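You operate a simulated robot arm through the tools that you are given. There is no shell and no other tool. Be economical: measure what you need, move in short steps, check, and stop when the job is done.

Carry out the task below with a simulated robot arm. There is one attempt and no reset: what you move stays moved.

TASK
Turn the cabinet dial to 70 %. Put the brown cloth bag from the top of the press bench on the cubby u7 and the green cloth bag on the top of the packing counter. The order is free. Set down upright: cloth bag.
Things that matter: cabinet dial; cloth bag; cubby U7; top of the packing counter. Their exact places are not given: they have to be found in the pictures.

Only the result counts: the job must be done as asked and must still hold three seconds after the hand-in. Knocking over, shifting, dropping, spilling or breaking anything else fails it. Flat cloth is picked up by pressing the open fingertips on it (5 to 10 N) and closing them slowly along it; thin cloth reads only 2 to 8 mm in the jaws.

THE ROBOT
A 6-joint arm with a two-finger parallel gripper on a trunk, on a base that drives. Base frame: it is fixed to the floor where the robot stands at the start and does not move with it; the origin is under the middle of the robot, x ahead of it, y to its left, z up. Readings come in m, degrees, newtons and seconds.
With the tool pointing down near the work surface it reaches from about 0.28 to 0.68 m from the robot's upright axis, wherever it stands. Its first joint turns from -166.0 to 166.0 degrees. Places, roughly: cabinet dial [0.4, 0, 0.8]; cubby U7 [-2.5, -3.6, 0.5]; top of the packing counter [-2.5, -1.4, 0.9]. Payload 1.57 kg.
Tool frame: the origin (TCP) lies between the finger pads and is the grasp point; the fingertips stand 0.03 m ahead of it; z points along the fingers, y is the line along which they close. The gripper opens to 0.11 m. The fingers are 0.024 m wide and 0.012 m thick; the gripper's body (0.048 by 0.112 m) begins 0.078 m behind the TCP.
Orientation is that of the tool frame in the base frame, as a unit quaternion [w, x, y, z]. With the fingers straight down and closing along the base's y, the tool's x points along the base's -x, its y along +y and its z along -z.

THE INTERFACE
- The arm moves only by the tool apply_moves. Its argument "increments" is a list of rows, each an object (a shift or turn left out is 0, a gripper value left out holds the last) with "translation": the shift along the tool's x, y, z in m, a list of three; "delta_rot": the turn, a rotation vector about the tool's x, y, z in degrees, a list of three. In form: [{"translation": [dx, dy, dz], "delta_rot": [wx, wy, wz]}, ...]. A call has 1 to 10 rows; each row shifts and turns the commanded pose from where the row before left it, along the tool's axes as they then stand. "fingers" is the gripper command, from -1 (shut) to 1 (fully open), values between in proportion, set as the call begins (left out, the last holds). Rows are played at 5 a second. More than 0.05 m and 8.6 degrees between two rows, or a gripper value outside its range, and nothing of the call is played. Where a pose cannot be reached the arm comes as near as it can. A force on the tool above 40 N (or 10 N above the force at the start of the call, whichever is more), or a blocked arm, ends the call early, and 0.2 s more pass. The fingers move at their own pace (about 0.108 m/s each) and stop on an object; they squeeze with about 41 N. The grip force told is the motor's: it shows also when the fingers shut on nothing. Time passes only in rows, and 0.2 s behind the last, so rows that do not move let the fingers close. The reply holds the time, the measured pose of the TCP, the force on the tool along the base axes, the opening and the grip force, in the units named above and with some noise, with the torque about the TCP (base axes, N m) and any sound that the robot's microphone picked up.
- Cameras (640 x 400 px; columns grow to the right, rows downward): "scene" is now at [0.0347, 0.1015, 1.6434]; the picture's right is [-0.60, -0.80, 0.00], its down [-0.69, 0.51, -0.51] and it looks along [0.41, -0.31, -0.86] (base axes); focal length 273 px, centre (320, 200). "wrist" rides on the gripper at [0.07, 0.016, -0.141] in the tool frame; the picture's right is [-0.23, 0.97, 0.00], its down [-0.86, -0.20, -0.48] and it looks along [-0.47, -0.11, 0.88] (tool axes); focal length 222 px, centre (320, 200).
- get_image(camera): a new picture of that camera. The clock stands still meanwhile.
- lift_body(by): slides the trunk up (or, below 0, down) by that many m; the arm and the scene camera ride with it, the base frame stays. It gives what a move gives, with no picture.
- base_move(legs): drives the robot by 1 to 6 legs, each [ahead, left, turn to the left] in m, m and degrees, along the robot's own axes; the way and the turn of a leg run together, so that a leg with both is an arc; at most 1.5 m and 180 degrees a leg. The arm and the cameras ride along, it lands a little off, and it stops where it bumps. It gives what a move gives.
- head_to(pan, tilt): turns the head with the scene camera to pan (to the left, within 120 degrees either way) and tilt (down, from -29 to 69), counted from straight ahead of the robot. It gives what a move gives.
- point_at(camera, pixels): there is no depth. For up to 12 entries [column, row, z] of the newest picture of that camera ("zoom" is the newest enlarged one), the place [x, y] in the base frame at which the ray of that pixel passes the height z, good to about 0.002 m. The clock stands still meanwhile.
- close_up(camera, box): a new picture of the part [left, top, right, bottom] of that camera's present view, enlarged. The clock stands still meanwhile.
- finish_job(): hands the job in; it is judged then, once.

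Keep the steps short. Do not move on a guess: measure, check each grasp and each placing, and mend mistakes. In all there are 110 turns and 90 pictures (those below and enlarged ones count). Leave the gripper open and the arm clear of the work at the hand-in unless told otherwise, and finish with a single line.

The tools are called after "Request:" as a command line: name --argument value ..., lists and objects as JSON in quotes. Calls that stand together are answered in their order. apply_moves: Moves the arm, as the interface text tells. Its arguments: {"type":"object","properties":{"increments":{"type":"array"},"fingers":{"type":"number"}},"required":["increments"]} The other tools are called the same way: lift_body (by) slides the trunk up or down; base_move (legs) drives the base; head_to (pan, tilt) turns the head that bears the scene camera; get_image (camera) takes a picture; point_at (camera, pixels) gives the place at which the rays of pixels pass given heights; close_up (camera, box) takes an enlarged picture of a part of a camera's view; finish_job () hands the job in.

At the start:

```text
t: 0.0
position: [0.2279, -0.3249, 1.1429]
orientation: [0.0, 0.0, 1.0, -0.001]
force: [0.1, 0.1, -0.8]
ft_torque: [0.0, 0.0, 0.0]
gripper_width: 0.11
finger_force: 0.0
trunk travel left (down, up): [-0.25, 0.34]
robot x, y, heading: [-0.0024, -0.0024, 0.2]
head pan, tilt: [-36.7, 59.3]
```

scene: 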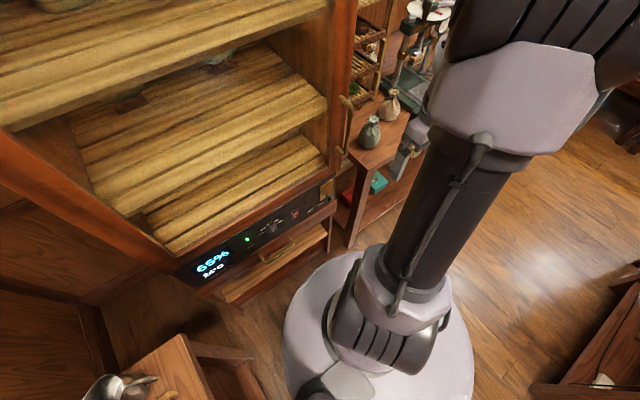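
wrist: 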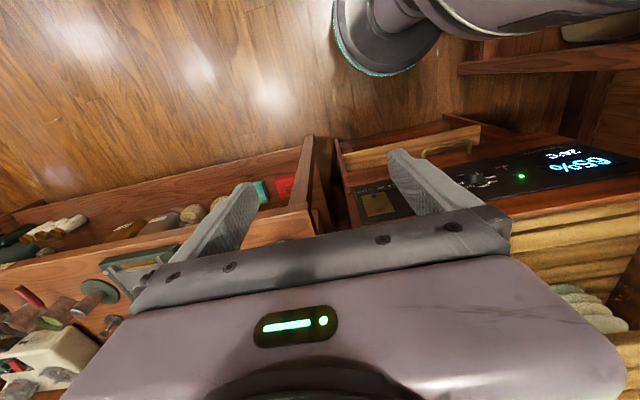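

The cabinet panel reads 65 % at about (212,262) in the scene picture, with the dial near (272,230). I'll enlarge that panel, and the bench with the two bags near (380,118).

Request:
close_up --camera "scene" --box '[170, 170, 350, 290]'

Request:
close_up --camera "scene" --box '[330, 0, 480, 220]'

Request:
close_up --camera "wrist" --box '[340, 120, 640, 230]'

```text
3.33 times, centred on (260, 230) of scene
```

zoom: 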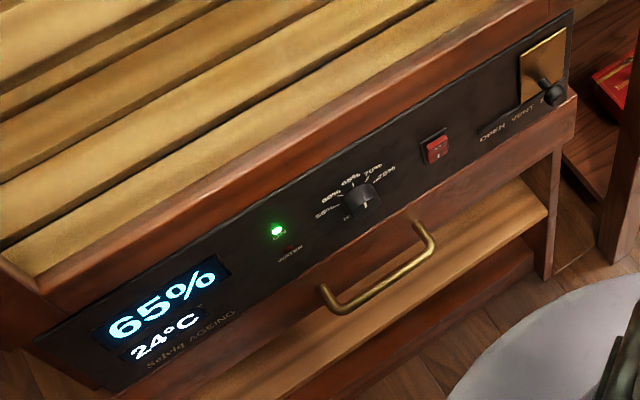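

```text
1.82 times, centred on (405, 110) of scene
```

zoom: 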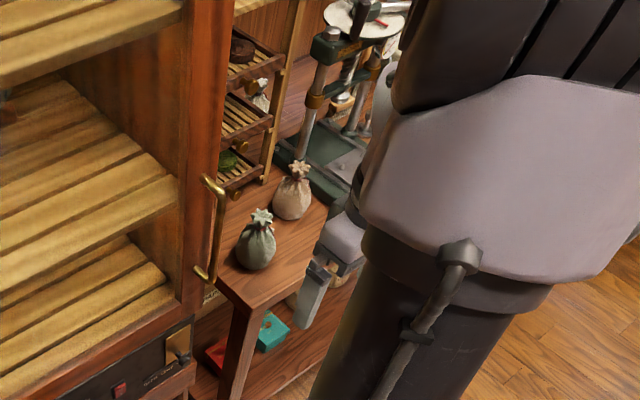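

```text
2.13 times, centred on (490, 175) of wrist
```

zoom: 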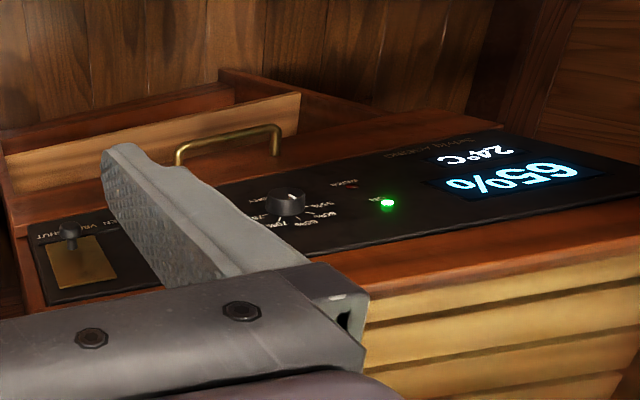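

The dial is near [0.44, 0, 0.80] by both views. To learn the panel's tilt I'll triangulate its right edge (bottom and top corners) and the dial.

Request:
point_at --camera "scene" --pixels '[[334.1, 199.1, 0.7], [334.1, 199.1, 0.85], [335.6, 173.6, 0.7], [335.6, 173.6, 0.85], [272.6, 228.8, 0.75], [272.6, 228.8, 0.85]]'

Request:
point_at --camera "wrist" --pixels '[[352.9, 191.4, 0.7], [352.9, 191.4, 0.85], [363.2, 223.4, 0.7], [363.2, 223.4, 0.85], [473.6, 177.3, 0.75], [473.6, 177.3, 0.85]]'

Request:
head_to --pan 0 --tilt 45

```text
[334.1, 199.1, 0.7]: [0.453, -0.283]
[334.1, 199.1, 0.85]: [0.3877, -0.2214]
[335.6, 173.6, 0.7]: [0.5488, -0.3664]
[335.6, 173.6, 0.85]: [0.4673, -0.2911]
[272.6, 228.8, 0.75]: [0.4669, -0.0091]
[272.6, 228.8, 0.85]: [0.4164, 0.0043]
```

```text
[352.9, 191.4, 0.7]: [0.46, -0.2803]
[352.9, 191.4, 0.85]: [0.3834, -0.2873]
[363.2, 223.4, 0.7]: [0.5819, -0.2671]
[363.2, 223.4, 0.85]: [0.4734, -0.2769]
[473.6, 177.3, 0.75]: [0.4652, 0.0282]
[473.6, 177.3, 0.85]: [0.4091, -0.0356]
```

```text
t: 1.0
position: [0.2287, -0.3261, 1.142]
orientation: [-0.001, 0.0, 1.0, 0.0]
force: [-0.5, -1.0, -0.3]
ft_torque: [0.01, -0.01, 0.01]
gripper_width: 0.11
finger_force: 0.1
trunk travel left (down, up): [-0.25, 0.34]
robot x, y, heading: [0.0002, -0.0004, 0.2]
head pan, tilt: [0.0, 45.0]
```

The panel is vertical at about x = 0.455, spanning z about 0.70–0.88. The dial is at about [0.44, -0.003, 0.80] with its axis along x. Next I'll look at it straight on, and find the surroundings before moving anything.

Request:
get_image --camera "scene"

Request:
close_up --camera "scene" --box '[240, 160, 400, 260]'

```text
84 pictures are left
```

scene: 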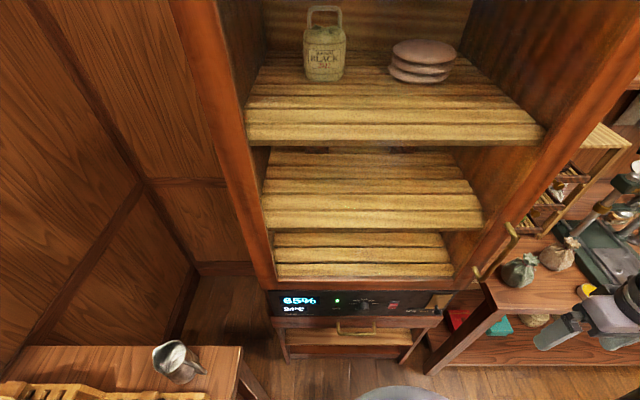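

```text
4.00 times, centred on (320, 210) of scene
```

zoom: 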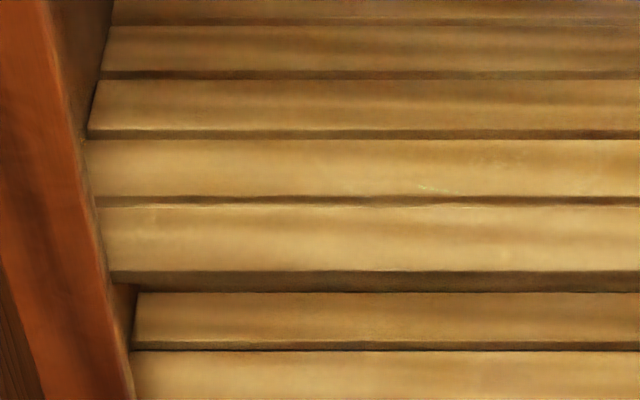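

I need more room in front of the cabinet so the tool can point ahead. First I'll look around to both sides and back for obstacles and for the other stations.

Request:
head_to --pan -115 --tilt 25

Request:
get_image --camera "scene"

Request:
head_to --pan 118 --tilt 30

Request:
get_image --camera "scene"

Request:
head_to --pan -60 --tilt 35

Request:
get_image --camera "scene"

```text
t: 3.0
position: [0.2287, -0.325, 1.1426]
orientation: [0.0, 0.0, 1.0, 0.0]
force: [-0.6, -0.3, 0.5]
ft_torque: [-0.01, -0.02, 0.02]
gripper_width: 0.11
finger_force: 0.0
trunk travel left (down, up): [-0.25, 0.34]
robot x, y, heading: [0.0012, 0.0024, 0.3]
head pan, tilt: [-115.0, 25.0]
```

```text
82 pictures are left
```

scene: 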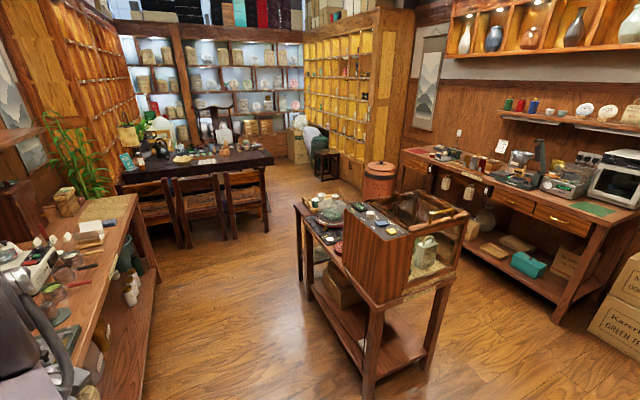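

```text
t: 6.3
position: [0.2287, -0.3257, 1.1434]
orientation: [0.0, 0.001, 1.0, -0.001]
force: [0.0, 0.3, -0.5]
ft_torque: [0.01, -0.06, 0.0]
gripper_width: 0.1102
finger_force: 0.1
trunk travel left (down, up): [-0.25, 0.34]
robot x, y, heading: [-0.0007, -0.0017, 0.0]
head pan, tilt: [118.0, 30.0]
```

```text
81 pictures are left
```

scene: 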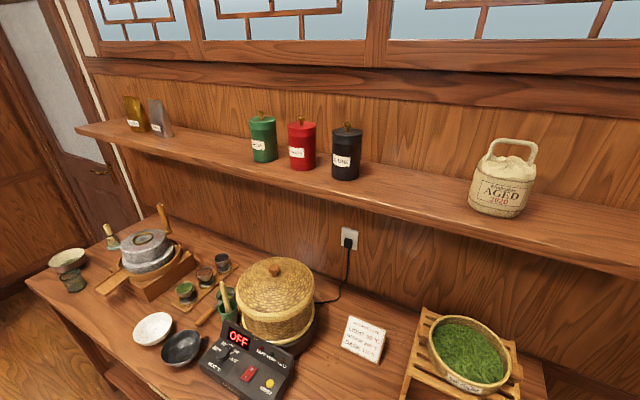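

```text
t: 8.9
position: [0.2282, -0.3256, 1.1432]
orientation: [-0.001, 0.0, 1.0, 0.0]
force: [0.0, 0.4, -0.4]
ft_torque: [0.0, 0.01, 0.01]
gripper_width: 0.11
finger_force: 0.1
trunk travel left (down, up): [-0.25, 0.34]
robot x, y, heading: [-0.0039, -0.0, 0.0]
head pan, tilt: [-60.0, 35.0]
```

```text
80 pictures are left
```

scene: 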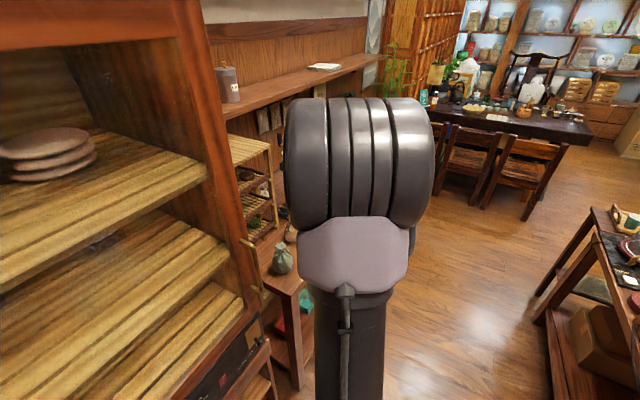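

The path behind the robot is clear (floor only). I'll back off 0.25 m so the dial lies about 0.69 m ahead, then look at the dial.

Request:
base_move --legs '[[-0.25, 0, 0]]'

Request:
head_to --pan 0 --tilt 50

Request:
get_image --camera "scene"

```text
t: 10.8
position: [-0.0217, -0.3257, 1.1423]
orientation: [0.0, 0.001, 1.0, 0.0]
force: [0.6, -0.1, -0.5]
ft_torque: [-0.02, -0.04, -0.01]
gripper_width: 0.1098
finger_force: 0.0
trunk travel left (down, up): [-0.25, 0.34]
robot x, y, heading: [-0.2491, 0.0004, -0.1]
head pan, tilt: [-60.0, 35.0]
```

```text
t: 12.1
position: [-0.0215, -0.3265, 1.1434]
orientation: [-0.001, 0.001, 1.0, 0.0]
force: [-0.6, -0.7, 0.3]
ft_torque: [0.0, 0.01, 0.01]
gripper_width: 0.1101
finger_force: 0.1
trunk travel left (down, up): [-0.25, 0.34]
robot x, y, heading: [-0.2497, 0.0001, -0.1]
head pan, tilt: [0.0, 50.0]
```

```text
79 pictures are left
```

scene: 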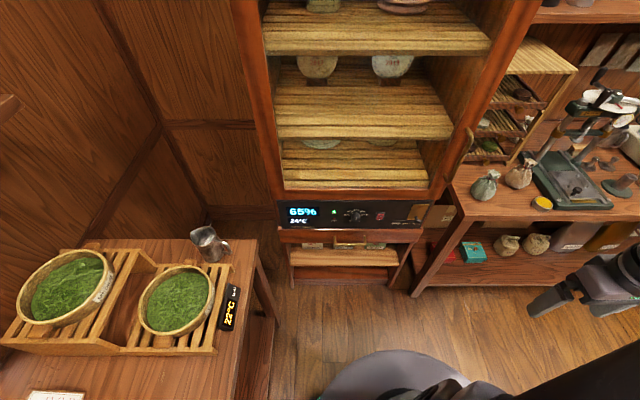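

Request:
close_up --camera "scene" --box '[320, 195, 400, 245]'

Request:
close_up --camera "scene" --box '[440, 120, 640, 260]'

Request:
point_at --camera "scene" --pixels '[[357, 215, 0.8], [484, 200, 0.85], [517, 186, 0.85], [484, 200, 0.95], [517, 186, 0.95], [430, 290, 0.0]]'

```text
8.00 times, centred on (360, 220) of scene
```

zoom: 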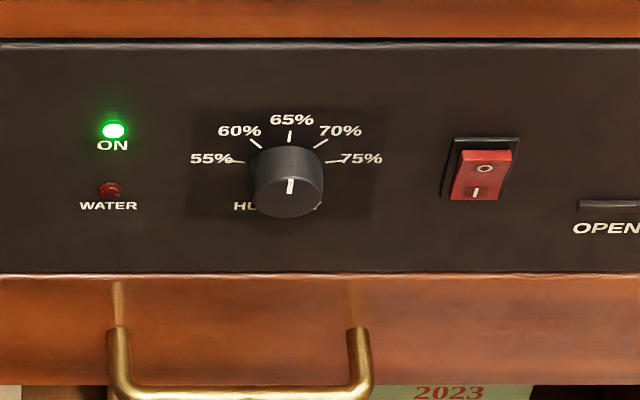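

```text
2.86 times, centred on (540, 190) of scene
```

zoom: 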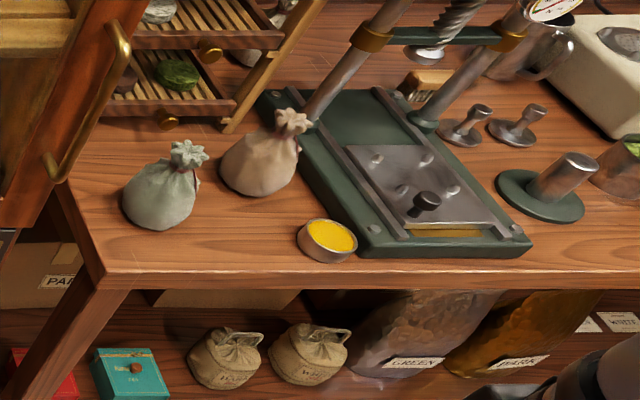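

```text
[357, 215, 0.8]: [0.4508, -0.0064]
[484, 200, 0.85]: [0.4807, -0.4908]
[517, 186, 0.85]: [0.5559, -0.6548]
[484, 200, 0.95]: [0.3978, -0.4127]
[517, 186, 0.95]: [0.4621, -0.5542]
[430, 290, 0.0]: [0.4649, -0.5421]
```

The dial is a knob about 37 mm across. Its pointer is at 65 % (straight up), and the 70 % tick is about 40° clockwise. I'll bring the TCP forward, still pointing down, before tilting the tool ahead.

Request:
apply_moves --increments '[{"translation": [-0.036, 0.045, 0]}, {"translation": [-0.036, 0.045, 0]}, {"translation": [-0.036, 0.045, 0]}, {"translation": [-0.036, 0.045, 0]}, {"translation": [-0.036, 0.045, 0]}, {"translation": [-0.036, 0.045, 0]}, {"translation": [0, 0.045, 0]}]' --fingers 0.2

```text
refused: row 1 steps farther than a row can; nothing moved
```

That row was too long, so I'll use shorter steps.

Request:
apply_moves --increments '[{"translation": [-0.03, 0.039, 0]}, {"translation": [-0.03, 0.039, 0]}, {"translation": [-0.03, 0.039, 0]}, {"translation": [-0.03, 0.039, 0]}, {"translation": [-0.03, 0.039, 0]}, {"translation": [-0.03, 0.039, 0]}, {"translation": [-0.03, 0.039, 0]}, {"translation": [0, 0.045, 0]}]' --fingers 0.2

```text
t: 13.9
position: [0.1883, -0.0094, 1.1447]
orientation: [0.0, 0.0, 1.0, 0.001]
force: [-0.4, 0.9, -0.6]
ft_torque: [-0.04, -0.01, -0.02]
gripper_width: 0.0662
finger_force: 0.0
trunk travel left (down, up): [-0.25, 0.34]
robot x, y, heading: [-0.2494, -0.0035, 0.1]
head pan, tilt: [0.0, 50.0]
```

Now I'll tilt the tool from down to straight ahead (−90° about tool y) in small rows, drifting slightly forward.

Request:
apply_moves --increments '[{"translation": [-0.012, 0, 0], "delta_rot": [0, -8.5, 0]}, {"translation": [-0.012, 0, 0.002], "delta_rot": [0, -8.5, 0]}, {"translation": [-0.011, 0, 0.004], "delta_rot": [0, -8.5, 0]}, {"translation": [-0.01, 0, 0.005], "delta_rot": [0, -8.5, 0]}, {"translation": [-0.01, 0, 0.007], "delta_rot": [0, -8.5, 0]}, {"translation": [-0.009, 0, 0.008], "delta_rot": [0, -8.5, 0]}, {"translation": [-0.008, 0, 0.009], "delta_rot": [0, -8.5, 0]}, {"translation": [-0.006, 0, 0.01], "delta_rot": [0, -8.5, 0]}, {"translation": [-0.004, 0, 0.011], "delta_rot": [0, -8.5, 0]}, {"translation": [0, 0, 0.012], "delta_rot": [0, -8.5, 0]}]'

```text
t: 16.1
position: [0.3047, -0.005, 1.1401]
orientation: [0.675, 0.001, 0.737, 0.0]
force: [0.1, -0.3, 0.1]
ft_torque: [-0.01, -0.01, 0.0]
gripper_width: 0.066
finger_force: 0.0
out of reach, approached as far as the arm can: row 4
trunk travel left (down, up): [-0.25, 0.34]
robot x, y, heading: [-0.2477, -0.0011, -0.1]
head pan, tilt: [0.0, 50.0]
```

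The arm is 5° short of level. I'll finish the tilt, then lower the trunk by 0.25 m.

Request:
apply_moves --increments '[{"translation": [0, 0, 0], "delta_rot": [0, -5.1, 0]}, {"translation": [0.02, 0.001, 0]}]'

Request:
lift_body --by -0.24

Request:
get_image --camera "wrist"

```text
t: 16.7
position: [0.3052, -0.0034, 1.118]
orientation: [0.708, 0.0, 0.706, 0.0]
force: [0.5, 0.2, -0.1]
ft_torque: [0.03, 0.0, 0.01]
gripper_width: 0.0661
finger_force: 0.0
trunk travel left (down, up): [-0.25, 0.34]
robot x, y, heading: [-0.2503, -0.0007, -0.3]
head pan, tilt: [0.0, 50.0]
```

```text
t: 19.2
position: [0.3063, -0.0044, 0.8793]
orientation: [0.708, 0.0, 0.706, 0.0]
force: [0.1, 0.3, 0.1]
ft_torque: [-0.03, 0.0, 0.01]
gripper_width: 0.066
finger_force: 0.0
trunk travel left (down, up): [-0.01, 0.58]
robot x, y, heading: [-0.2494, -0.002, -0.0]
head pan, tilt: [0.0, 50.0]
```

```text
76 pictures are left
```

wrist: 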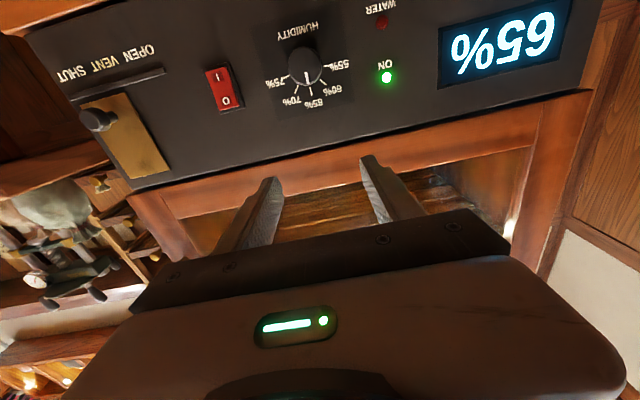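

From this view the knob front (306,64) works out to about y = 0.000, z = 0.792. I'll lower the tool to that height in line with the knob and check again.

Request:
apply_moves --increments '[{"translation": [0.044, 0.001, 0]}, {"translation": [0.043, 0.001, 0]}, {"translation": [0, 0.001, 0.02]}, {}]'

Request:
get_image --camera "wrist"

Request:
get_image --camera "scene"

```text
t: 20.2
position: [0.3265, -0.0011, 0.7927]
orientation: [0.708, 0.001, 0.706, 0.0]
force: [0.7, -0.4, 0.1]
ft_torque: [-0.01, 0.02, 0.0]
gripper_width: 0.0657
finger_force: 0.1
trunk travel left (down, up): [-0.01, 0.58]
robot x, y, heading: [-0.2486, -0.0015, -0.3]
head pan, tilt: [0.0, 50.0]
```

```text
75 pictures are left
```

wrist: 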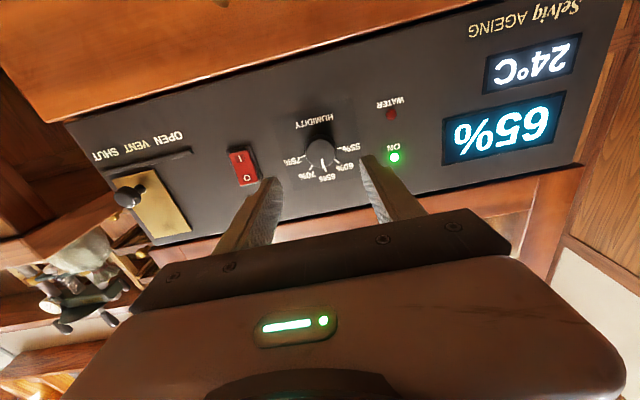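

```text
74 pictures are left
```

scene: 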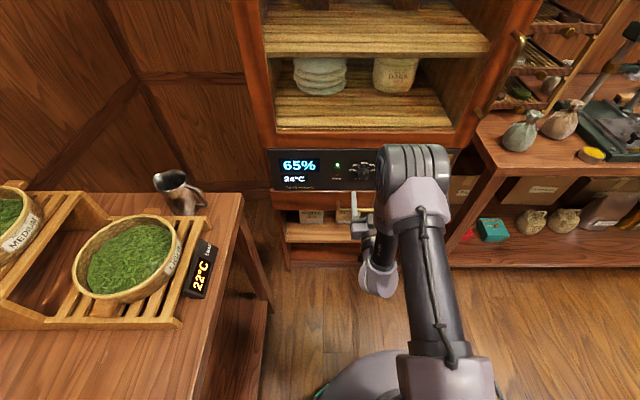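

The knob is centred at about y = −0.001, z = 0.794, in line with the fingers. I'll advance until the tips are just short of the panel (TCP x about 0.416) and watch the force.

Request:
apply_moves --increments '[{"translation": [-0.001, 0, 0.025]}, {"translation": [0, 0, 0.025]}, {"translation": [0, 0, 0.02]}, {"translation": [0, 0, 0.012]}, {"translation": [0, 0, 0.007]}, {}]'

Request:
get_image --camera "wrist"

Request:
close_up --camera "scene" --box '[320, 130, 400, 220]'

```text
t: 21.6
position: [0.4152, -0.0008, 0.7929]
orientation: [0.708, 0.0, 0.706, 0.0]
force: [-0.2, 0.0, 0.1]
ft_torque: [0.01, 0.01, 0.02]
gripper_width: 0.0658
finger_force: 0.0
trunk travel left (down, up): [-0.01, 0.58]
robot x, y, heading: [-0.2528, 0.004, 0.2]
head pan, tilt: [0.0, 50.0]
```

```text
73 pictures are left
```

wrist: 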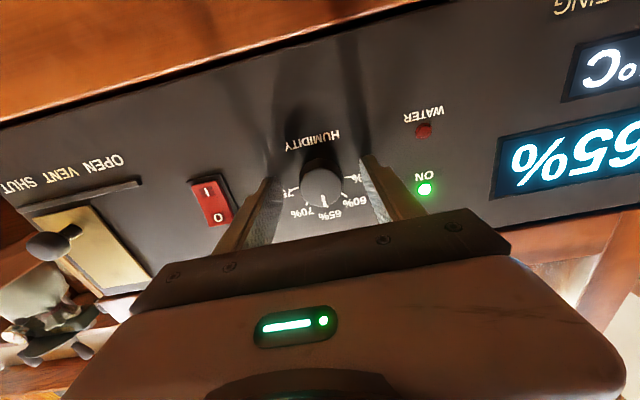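

```text
4.44 times, centred on (360, 175) of scene
```

zoom: 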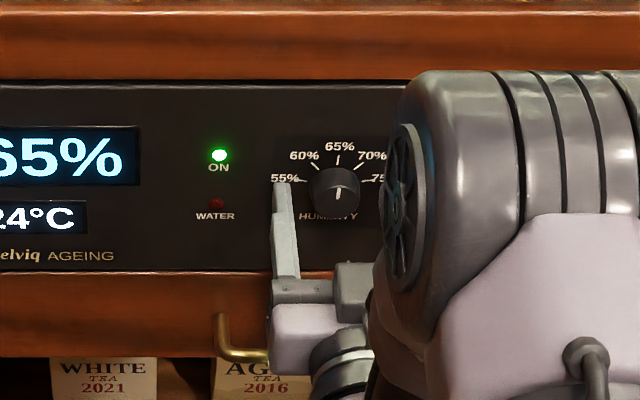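

The knob sits between the fingers, with its front at about x = 0.425 and the tips at 0.445. I'll close on it.

Request:
apply_moves --increments '[{}, {}, {}, {}]' --fingers -1

```text
t: 22.6
position: [0.4146, -0.0015, 0.7929]
orientation: [0.708, 0.0, 0.706, 0.0]
force: [1.4, 1.0, 0.4]
ft_torque: [0.01, 0.03, 0.04]
gripper_width: 0.035
finger_force: 42.4
trunk travel left (down, up): [-0.01, 0.58]
robot x, y, heading: [-0.2482, -0.0, 0.2]
head pan, tilt: [0.0, 50.0]
```

I'm gripping the knob at 35 mm. Now I'll turn it clockwise about +z in 5 rows of 8°, then look.

Request:
apply_moves --increments '[{"delta_rot": [0, 0, 8]}, {"delta_rot": [0, 0, 8]}, {"delta_rot": [0, 0, 8]}, {"delta_rot": [0, 0, 8]}, {"delta_rot": [0, 0, 8]}, {}]'

Request:
get_image --camera "wrist"

Request:
close_up --camera "scene" --box '[260, 130, 400, 220]'

```text
t: 24.0
position: [0.415, 0.0009, 0.7924]
orientation: [0.665, 0.241, 0.664, 0.242]
force: [-2.1, 10.4, -0.1]
ft_torque: [-0.01, 0.19, 0.56]
gripper_width: 0.0348
finger_force: 42.4
trunk travel left (down, up): [-0.01, 0.58]
robot x, y, heading: [-0.2535, -0.004, -0.2]
head pan, tilt: [0.0, 50.0]
```

```text
71 pictures are left
```

wrist: 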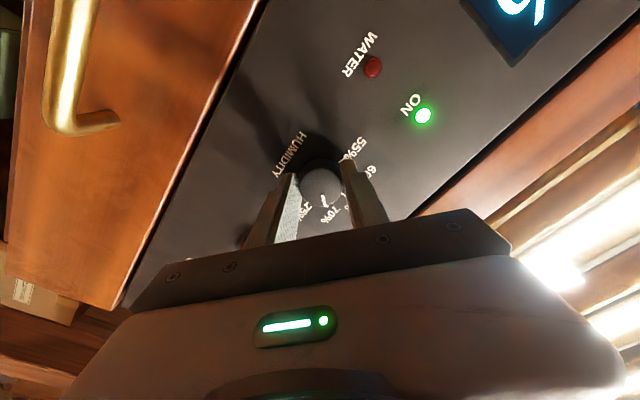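

```text
4.44 times, centred on (330, 175) of scene
```

zoom: 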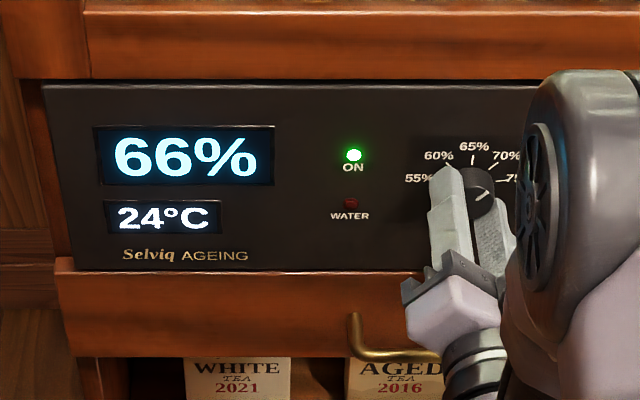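

The pointer has moved towards 70 % and the display reads 66 %, which may be lagging. I'll let a second pass and read both again closely.

Request:
apply_moves --increments '[{}, {}, {}, {}, {}, {}, {}, {}, {}, {}]'

Request:
close_up --camera "scene" --box '[270, 145, 390, 205]'

Request:
close_up --camera "wrist" --box '[270, 130, 390, 240]'

```text
t: 26.2
position: [0.4143, 0.0009, 0.7938]
orientation: [0.665, 0.241, 0.664, 0.242]
force: [-1.4, 17.5, 1.7]
ft_torque: [-0.04, 0.01, 0.61]
gripper_width: 0.0351
finger_force: 42.2
trunk travel left (down, up): [-0.01, 0.58]
robot x, y, heading: [-0.2462, -0.0028, -0.1]
head pan, tilt: [0.0, 50.0]
```

```text
5.33 times, centred on (330, 175) of scene
```

zoom: 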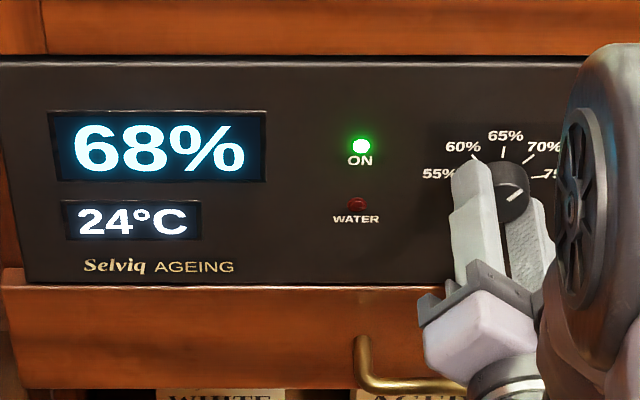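

```text
3.64 times, centred on (330, 185) of wrist
```

zoom: 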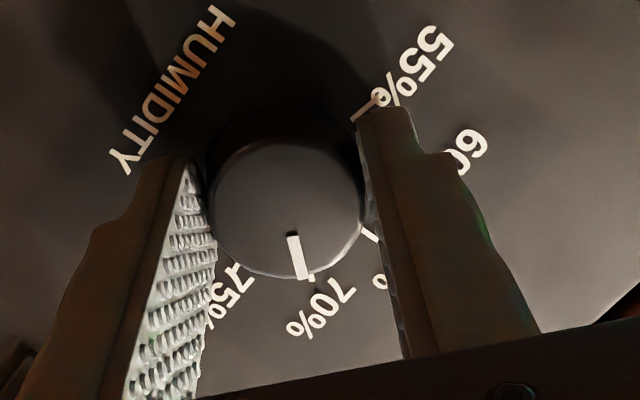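

The display is climbing (68 %), so it lags. The pointer meets the 70 % tick. I'll wait some more.

Request:
apply_moves --increments '[{}, {}, {}, {}, {}, {}, {}, {}, {}, {}]'

Request:
apply_moves --increments '[{}, {}, {}, {}, {}, {}, {}, {}, {}, {}]'

Request:
close_up --camera "scene" --box '[270, 145, 390, 205]'

```text
t: 28.4
position: [0.4168, 0.0004, 0.7928]
orientation: [0.666, 0.241, 0.664, 0.241]
force: [0.8, 18.6, 2.7]
ft_torque: [-0.06, -0.09, 0.59]
gripper_width: 0.0349
finger_force: 42.3
trunk travel left (down, up): [-0.01, 0.58]
robot x, y, heading: [-0.2509, -0.0006, -0.1]
head pan, tilt: [0.0, 50.0]
```

```text
t: 30.6
position: [0.4139, 0.0007, 0.7922]
orientation: [0.665, 0.241, 0.664, 0.241]
force: [0.2, 18.8, 4.8]
ft_torque: [-0.04, -0.12, 0.57]
gripper_width: 0.0351
finger_force: 43.1
trunk travel left (down, up): [-0.01, 0.58]
robot x, y, heading: [-0.25, -0.0006, -0.0]
head pan, tilt: [0.0, 50.0]
```

```text
5.33 times, centred on (330, 175) of scene
```

zoom: 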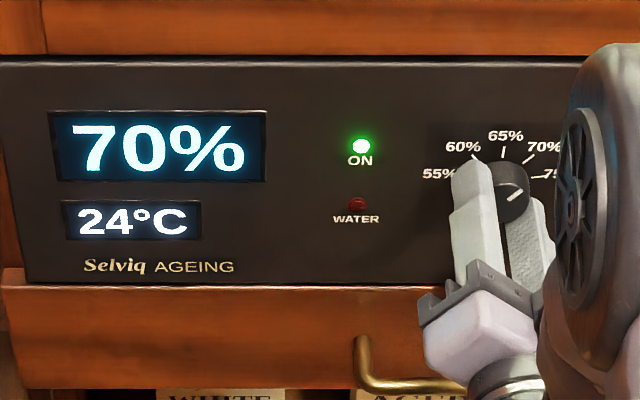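

It reads 70 %. I'll open the fingers, back straight out and see whether the reading holds.

Request:
apply_moves --increments '[{}, {}, {"translation": [0, 0, -0.02]}, {"translation": [0, 0, -0.03]}, {"translation": [0, 0, -0.04]}, {"translation": [0, 0, -0.04]}, {}, {}]' --fingers 0.2

Request:
close_up --camera "scene" --box '[270, 145, 390, 205]'

```text
t: 32.4
position: [0.2851, -0.0011, 0.7948]
orientation: [0.665, 0.242, 0.664, 0.241]
force: [-0.3, 0.2, -0.2]
ft_torque: [0.02, 0.02, -0.01]
gripper_width: 0.0659
finger_force: 0.0
trunk travel left (down, up): [-0.01, 0.58]
robot x, y, heading: [-0.2508, 0.0037, -0.1]
head pan, tilt: [0.0, 50.0]
```

```text
5.33 times, centred on (330, 175) of scene
```

zoom: 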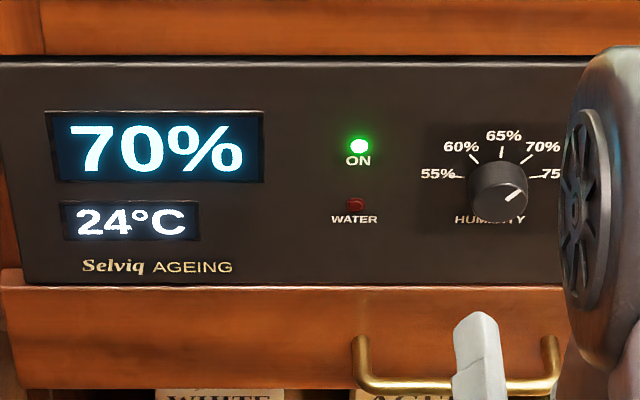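

The dial holds at 70 %. Now the bags: I'll undo the roll, raise the trunk and look at the press bench.

Request:
apply_moves --increments '[{"delta_rot": [0, 0, -8], "translation": [0, 0, -0.02]}, {"delta_rot": [0, 0, -8]}, {"delta_rot": [0, 0, -8]}, {"delta_rot": [0, 0, -8]}, {"delta_rot": [0, 0, -8]}]'

Request:
lift_body --by 0.24

Request:
head_to --pan -35 --tilt 45

Request:
get_image --camera "scene"

```text
t: 33.6
position: [0.2643, -0.0027, 0.793]
orientation: [0.708, 0.0, 0.707, -0.001]
force: [0.9, 0.4, -0.3]
ft_torque: [0.0, 0.0, 0.01]
gripper_width: 0.0662
finger_force: 0.0
trunk travel left (down, up): [-0.01, 0.58]
robot x, y, heading: [-0.2496, -0.0003, -0.1]
head pan, tilt: [0.0, 50.0]
```

```text
t: 36.1
position: [0.2639, -0.0017, 1.0335]
orientation: [0.708, 0.001, 0.707, -0.001]
force: [1.0, 0.1, -0.8]
ft_torque: [0.01, 0.01, 0.01]
gripper_width: 0.0659
finger_force: 0.1
trunk travel left (down, up): [-0.25, 0.34]
robot x, y, heading: [-0.247, -0.0034, -0.2]
head pan, tilt: [0.0, 50.0]
```

```text
t: 37.1
position: [0.2653, -0.0005, 1.0318]
orientation: [0.708, 0.0, 0.706, 0.0]
force: [0.3, 0.5, 0.8]
ft_torque: [0.0, -0.04, 0.03]
gripper_width: 0.066
finger_force: 0.0
trunk travel left (down, up): [-0.25, 0.34]
robot x, y, heading: [-0.2488, -0.0018, -0.3]
head pan, tilt: [-35.0, 45.0]
```

```text
65 pictures are left
```

scene: 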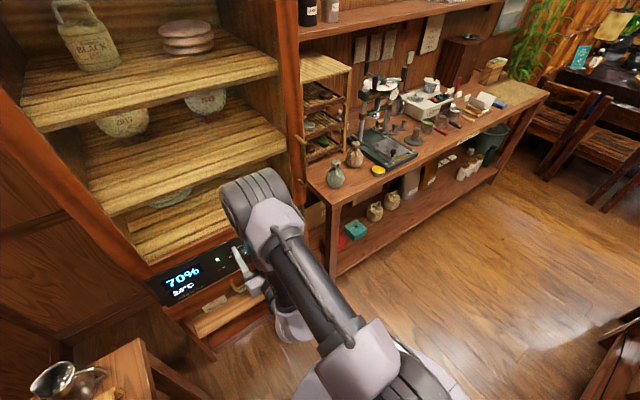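

Request:
point_at --camera "scene" --pixels '[[336, 187, 0.7], [336, 187, 0.85], [355, 166, 0.7], [355, 166, 0.85], [327, 206, 0.7], [327, 206, 0.85], [548, 93, 0.75], [338, 274, 0.0]]'

```text
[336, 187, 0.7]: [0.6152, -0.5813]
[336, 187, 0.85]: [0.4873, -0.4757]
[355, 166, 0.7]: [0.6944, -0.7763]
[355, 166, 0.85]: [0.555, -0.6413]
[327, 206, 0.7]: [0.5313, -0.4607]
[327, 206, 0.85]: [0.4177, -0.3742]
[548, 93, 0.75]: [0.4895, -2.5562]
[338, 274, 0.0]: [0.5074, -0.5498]
```

The bench top is about z = 0.75 with its front edge at about x = 0.49. Green is at about [0.57, −0.55] and brown at about [0.65, −0.73]. I'll drive right 0.55 m with the arm still well short of the bench, and look from the front.

Request:
base_move --legs '[[0, -0.6, 0]]'

Request:
head_to --pan 0 --tilt 40

Request:
get_image --camera "scene"

Request:
get_image --camera "wrist"

```text
t: 40.5
position: [0.2641, -0.6165, 1.0335]
orientation: [0.708, -0.001, 0.707, 0.001]
force: [-0.4, 0.9, 0.1]
ft_torque: [0.01, -0.02, 0.01]
gripper_width: 0.0658
finger_force: 0.1
trunk travel left (down, up): [-0.25, 0.34]
robot x, y, heading: [-0.25, -0.619, 0.2]
head pan, tilt: [-35.0, 45.0]
```

```text
t: 41.6
position: [0.2653, -0.6149, 1.0317]
orientation: [0.708, -0.001, 0.707, 0.001]
force: [0.0, -0.9, 0.0]
ft_torque: [-0.02, 0.0, 0.0]
gripper_width: 0.0656
finger_force: 0.1
trunk travel left (down, up): [-0.25, 0.34]
robot x, y, heading: [-0.251, -0.6166, 0.0]
head pan, tilt: [0.0, 40.0]
```

```text
64 pictures are left
```

scene: 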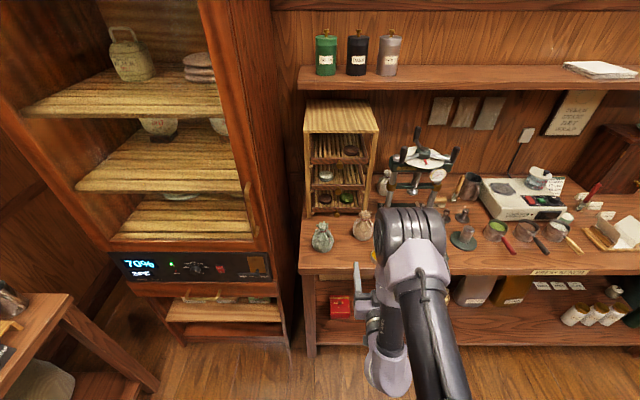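

```text
63 pictures are left
```

wrist: 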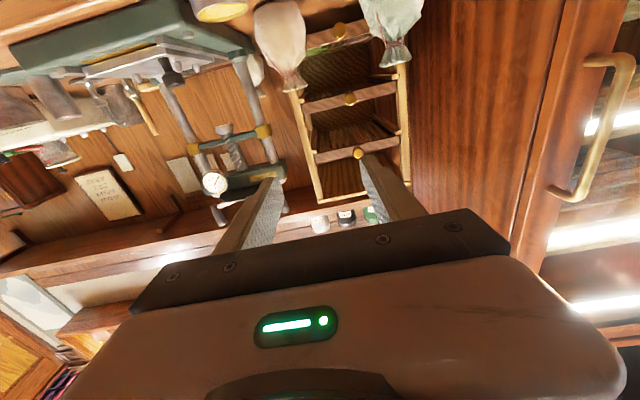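

Request:
close_up --camera "scene" --box '[290, 190, 400, 290]'

Request:
close_up --camera "wrist" --box '[230, 0, 450, 110]'

```text
4.00 times, centred on (345, 240) of scene
```

zoom: 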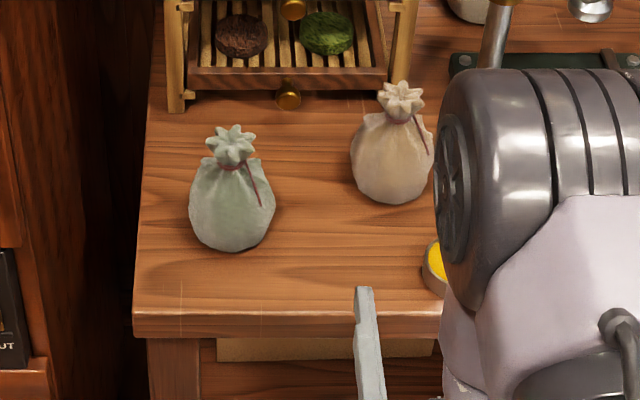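

```text
2.91 times, centred on (340, 55) of wrist
```

zoom: 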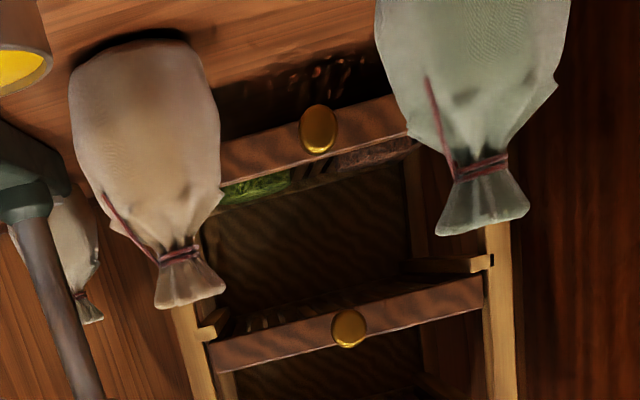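

Request:
point_at --camera "scene" --pixels '[[323, 231.8, 0.8], [323, 231.8, 0.9], [365.3, 219.3, 0.8], [365.3, 219.3, 0.9], [323, 251.8, 0.75], [323, 251.8, 0.8], [362.5, 230, 0.75], [362.5, 230, 0.8], [310, 268, 0.75], [310, 268, 0.8]]'

Request:
point_at --camera "wrist" --pixels '[[395.7, 43, 0.8], [395.7, 43, 0.9], [291.2, 72.9, 0.8], [291.2, 72.9, 0.9]]'

```text
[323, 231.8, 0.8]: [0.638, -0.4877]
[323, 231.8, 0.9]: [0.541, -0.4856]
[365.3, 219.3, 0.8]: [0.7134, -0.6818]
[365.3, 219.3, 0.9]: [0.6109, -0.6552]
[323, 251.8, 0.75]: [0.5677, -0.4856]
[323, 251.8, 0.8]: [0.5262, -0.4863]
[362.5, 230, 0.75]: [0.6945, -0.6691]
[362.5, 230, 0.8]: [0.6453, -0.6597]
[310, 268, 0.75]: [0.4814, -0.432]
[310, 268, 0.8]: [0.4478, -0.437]
```

```text
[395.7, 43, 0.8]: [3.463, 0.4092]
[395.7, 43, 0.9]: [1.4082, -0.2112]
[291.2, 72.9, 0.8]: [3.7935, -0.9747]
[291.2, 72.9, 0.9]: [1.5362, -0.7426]
```

Triangulation puts the green neck at about [0.50, −0.485, 0.944] and the brown at about [0.57, −0.645, 0.94], so the bench top is nearer 0.87. Before I choose the grip angle I'll look towards cubby U7 and the packing counter.

Request:
head_to --pan -118 --tilt 15

Request:
get_image --camera "scene"

Request:
close_up --camera "scene" --box '[240, 60, 440, 230]'

```text
t: 43.5
position: [0.2654, -0.6171, 1.0337]
orientation: [0.708, -0.001, 0.706, 0.001]
force: [0.8, -0.3, 0.7]
ft_torque: [0.02, 0.03, -0.01]
gripper_width: 0.0659
finger_force: 0.0
trunk travel left (down, up): [-0.25, 0.34]
robot x, y, heading: [-0.251, -0.6198, -0.0]
head pan, tilt: [-118.0, 15.0]
```

```text
60 pictures are left
```

scene: 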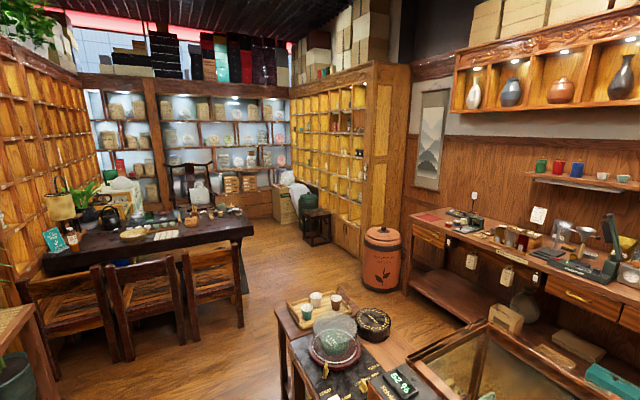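

```text
2.35 times, centred on (340, 145) of scene
```

zoom: 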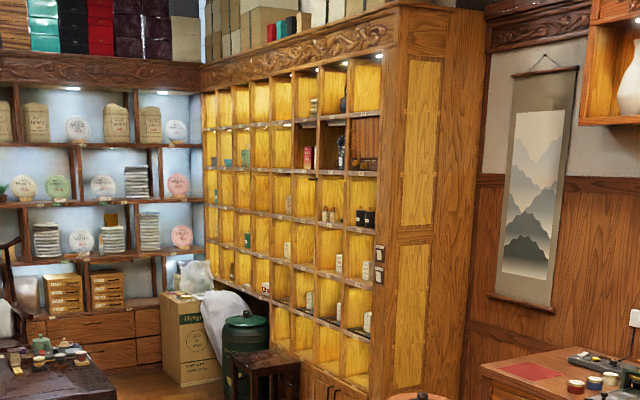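

The cubbies face +x and are only about 0.2 m tall, so I'll grip the necks with the tool pitched just 25° below level. I'll set that pitch and face the green bag.

Request:
apply_moves --increments '[{"delta_rot": [0, 8.4, 0], "translation": [0, 0.03, 0]}, {"delta_rot": [0, 8.3, 0], "translation": [0, 0.03, 0]}, {"delta_rot": [0, 8.3, 0], "translation": [0, 0.03, 0]}, {"translation": [0, 0.04, 0]}, {}]'

Request:
get_image --camera "wrist"

Request:
head_to --pan 0 --tilt 40

```text
t: 44.7
position: [0.2636, -0.4862, 1.0338]
orientation: [0.538, -0.002, 0.843, 0.001]
force: [0.7, -0.9, -0.6]
ft_torque: [0.0, -0.01, 0.0]
gripper_width: 0.0663
finger_force: 0.0
trunk travel left (down, up): [-0.25, 0.34]
robot x, y, heading: [-0.25, -0.6143, 0.1]
head pan, tilt: [-118.0, 15.0]
```

```text
58 pictures are left
```

wrist: 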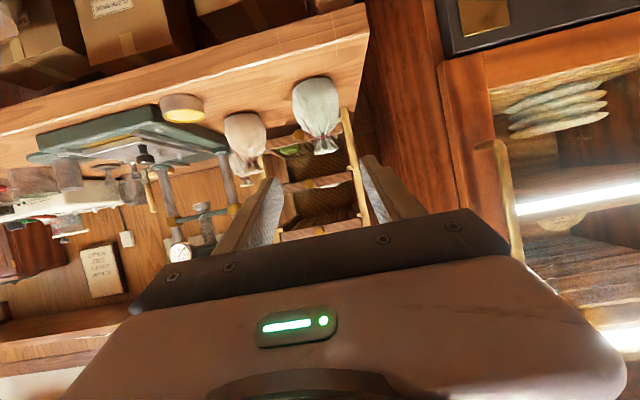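

```text
t: 46.7
position: [0.2649, -0.4859, 1.0346]
orientation: [0.538, 0.0, 0.843, 0.0]
force: [0.3, 0.0, -0.9]
ft_torque: [0.04, 0.01, 0.03]
gripper_width: 0.066
finger_force: 0.0
trunk travel left (down, up): [-0.25, 0.34]
robot x, y, heading: [-0.2504, -0.6151, 0.3]
head pan, tilt: [0.0, 40.0]
```

Request:
close_up --camera "wrist" --box '[200, 60, 380, 190]'

Request:
close_up --camera "scene" --box '[290, 190, 400, 290]'

```text
3.08 times, centred on (290, 125) of wrist
```

zoom: 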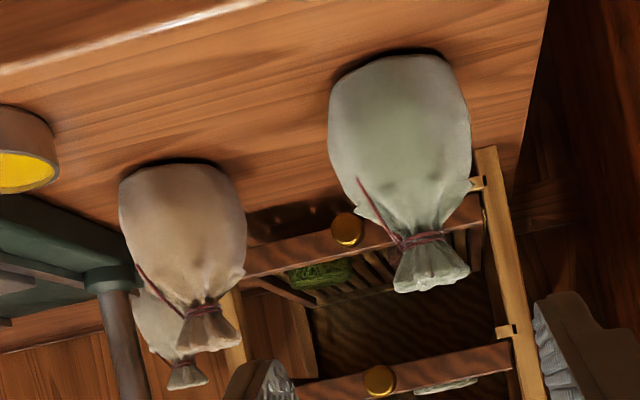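

```text
4.00 times, centred on (345, 240) of scene
```

zoom: 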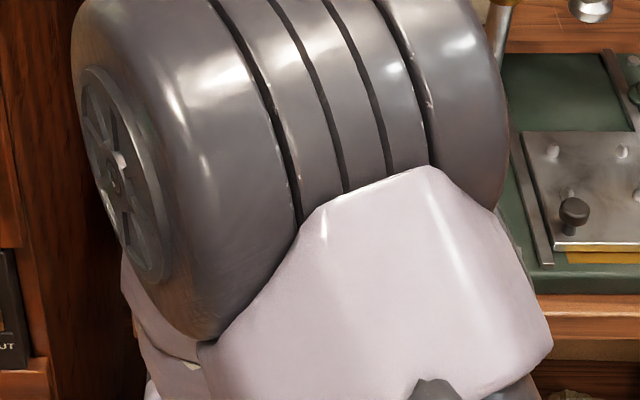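

Request:
point_at --camera "wrist" --pixels '[[323.1, 137.3, 0.9], [323.1, 137.3, 0.95], [316, 77.9, 0.85], [316, 77.9, 0.9], [252.7, 160.1, 0.9], [252.7, 160.1, 0.95], [246.2, 113.6, 0.85], [246.2, 113.6, 0.9]]'

```text
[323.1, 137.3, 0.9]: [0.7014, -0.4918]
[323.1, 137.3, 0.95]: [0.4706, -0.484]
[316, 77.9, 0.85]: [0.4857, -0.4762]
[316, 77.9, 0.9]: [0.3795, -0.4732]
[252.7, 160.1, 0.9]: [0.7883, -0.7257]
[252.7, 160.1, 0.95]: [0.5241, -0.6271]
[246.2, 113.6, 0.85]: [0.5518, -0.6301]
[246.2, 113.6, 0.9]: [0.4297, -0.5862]
```

The green neck is at [0.499, −0.485, 0.944] by both cameras, and the bench top is about 0.86. I'll approach to a point 8 cm in front of it with the fingers open wider, and look.

Request:
apply_moves --increments '[{"translation": [0.002, 0, 0.044]}, {"translation": [0.002, 0.001, 0.044]}, {"translation": [0.002, 0, 0.044]}, {"translation": [0.001, 0, 0.042]}, {}]' --fingers 0.5

Request:
get_image --camera "wrist"

```text
t: 47.9
position: [0.4187, -0.4843, 0.9515]
orientation: [0.538, -0.001, 0.843, 0.001]
force: [0.2, 0.5, 0.1]
ft_torque: [-0.02, 0.04, 0.02]
gripper_width: 0.0824
finger_force: 0.0
trunk travel left (down, up): [-0.25, 0.34]
robot x, y, heading: [-0.2518, -0.6181, 0.1]
head pan, tilt: [0.0, 40.0]
```

```text
55 pictures are left
```

wrist: 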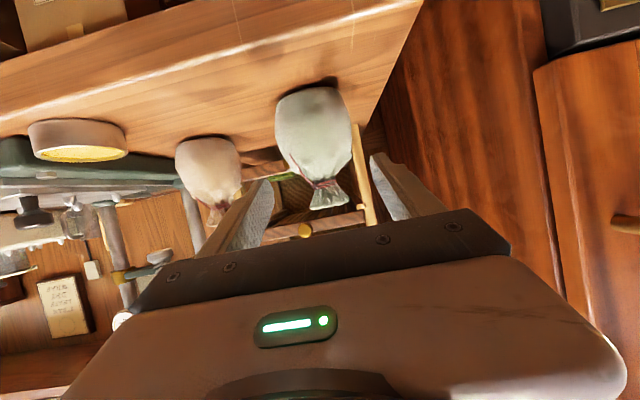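

The neck at (327,183) again gives [0.499, −0.483, 0.944]. I'll go in level over the last 8 cm and close on it.

Request:
apply_moves --increments '[{"translation": [-0.006, 0, 0.019]}, {"translation": [-0.006, 0, 0.019]}, {"translation": [-0.006, 0.001, 0.019]}, {"translation": [-0.006, 0, 0.019]}, {}]'

Request:
get_image --camera "wrist"

```text
t: 49.1
position: [0.4971, -0.4817, 0.9432]
orientation: [0.538, 0.0, 0.843, 0.0]
force: [0.5, 0.1, -0.4]
ft_torque: [0.0, 0.01, -0.01]
gripper_width: 0.0827
finger_force: 0.0
trunk travel left (down, up): [-0.25, 0.34]
robot x, y, heading: [-0.2499, -0.6167, 0.1]
head pan, tilt: [0.0, 40.0]
```

```text
54 pictures are left
```

wrist: 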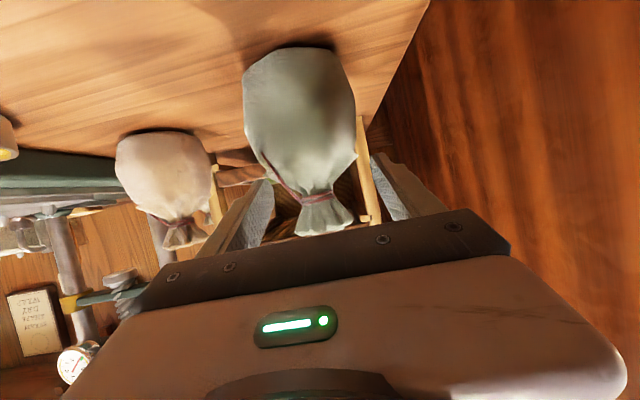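

The neck is between the pads. I'll close on it.

Request:
apply_moves --increments '[{"translation": [0, -0.001, 0]}, {}, {}, {}, {}]' --fingers -1

Request:
apply_moves --increments '[{"translation": [-0.009, 0, -0.004]}, {"translation": [-0.009, 0, -0.004]}, {"translation": [-0.018, 0, -0.008]}, {}]'

Request:
get_image --camera "wrist"

```text
t: 50.3
position: [0.4978, -0.4838, 0.9428]
orientation: [0.538, 0.0, 0.843, 0.0]
force: [0.6, -0.4, 2.0]
ft_torque: [0.13, -0.06, -0.02]
gripper_width: 0.0477
finger_force: 41.7
trunk travel left (down, up): [-0.25, 0.34]
robot x, y, heading: [-0.2519, -0.6192, -0.0]
head pan, tilt: [0.0, 40.0]
```

```text
t: 51.3
position: [0.5008, -0.4835, 0.982]
orientation: [0.538, -0.002, 0.843, 0.001]
force: [-0.5, -0.2, 0.3]
ft_torque: [0.04, -0.04, -0.03]
gripper_width: 0.0475
finger_force: 40.7
trunk travel left (down, up): [-0.25, 0.34]
robot x, y, heading: [-0.2499, -0.6175, 0.1]
head pan, tilt: [0.0, 40.0]
```

```text
53 pictures are left
```

wrist: 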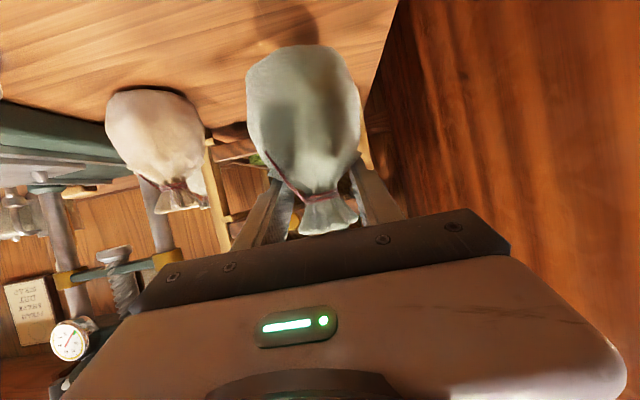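

The bag rose with the gripper: it fills the same spot in the wrist view while the bench shifted. I'll retreat backward and up, then look at the route to the packing counter.

Request:
apply_moves --increments '[{"translation": [0, 0, -0.04]}, {"translation": [0, 0, -0.04]}, {"translation": [0, 0, -0.045]}, {"translation": [0, 0, -0.045]}, {"translation": [0, 0, -0.04]}, {}]'

Request:
head_to --pan -115 --tilt 42

Request:
get_image --camera "scene"

```text
t: 52.7
position: [0.31, -0.4838, 1.0718]
orientation: [0.538, -0.001, 0.843, 0.001]
force: [0.2, 0.0, -1.1]
ft_torque: [0.0, 0.01, 0.02]
gripper_width: 0.0475
finger_force: 41.1
trunk travel left (down, up): [-0.25, 0.34]
robot x, y, heading: [-0.2471, -0.6116, -0.1]
head pan, tilt: [0.0, 40.0]
```

```text
t: 54.6
position: [0.3092, -0.484, 1.0729]
orientation: [0.538, -0.002, 0.843, 0.001]
force: [0.4, 0.4, -0.7]
ft_torque: [-0.01, 0.0, 0.02]
gripper_width: 0.047
finger_force: 41.0
trunk travel left (down, up): [-0.25, 0.34]
robot x, y, heading: [-0.2512, -0.6198, 0.2]
head pan, tilt: [-115.0, 42.0]
```

```text
52 pictures are left
```

scene: 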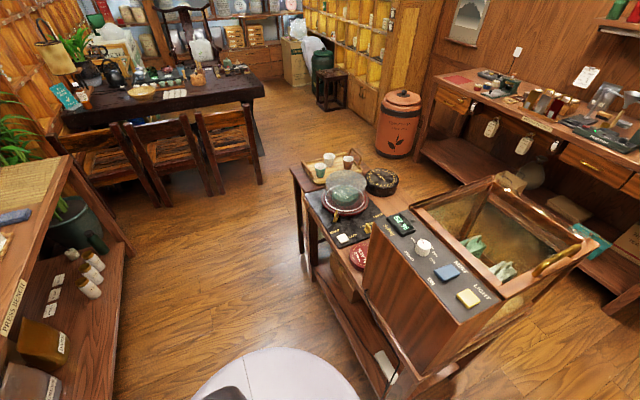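

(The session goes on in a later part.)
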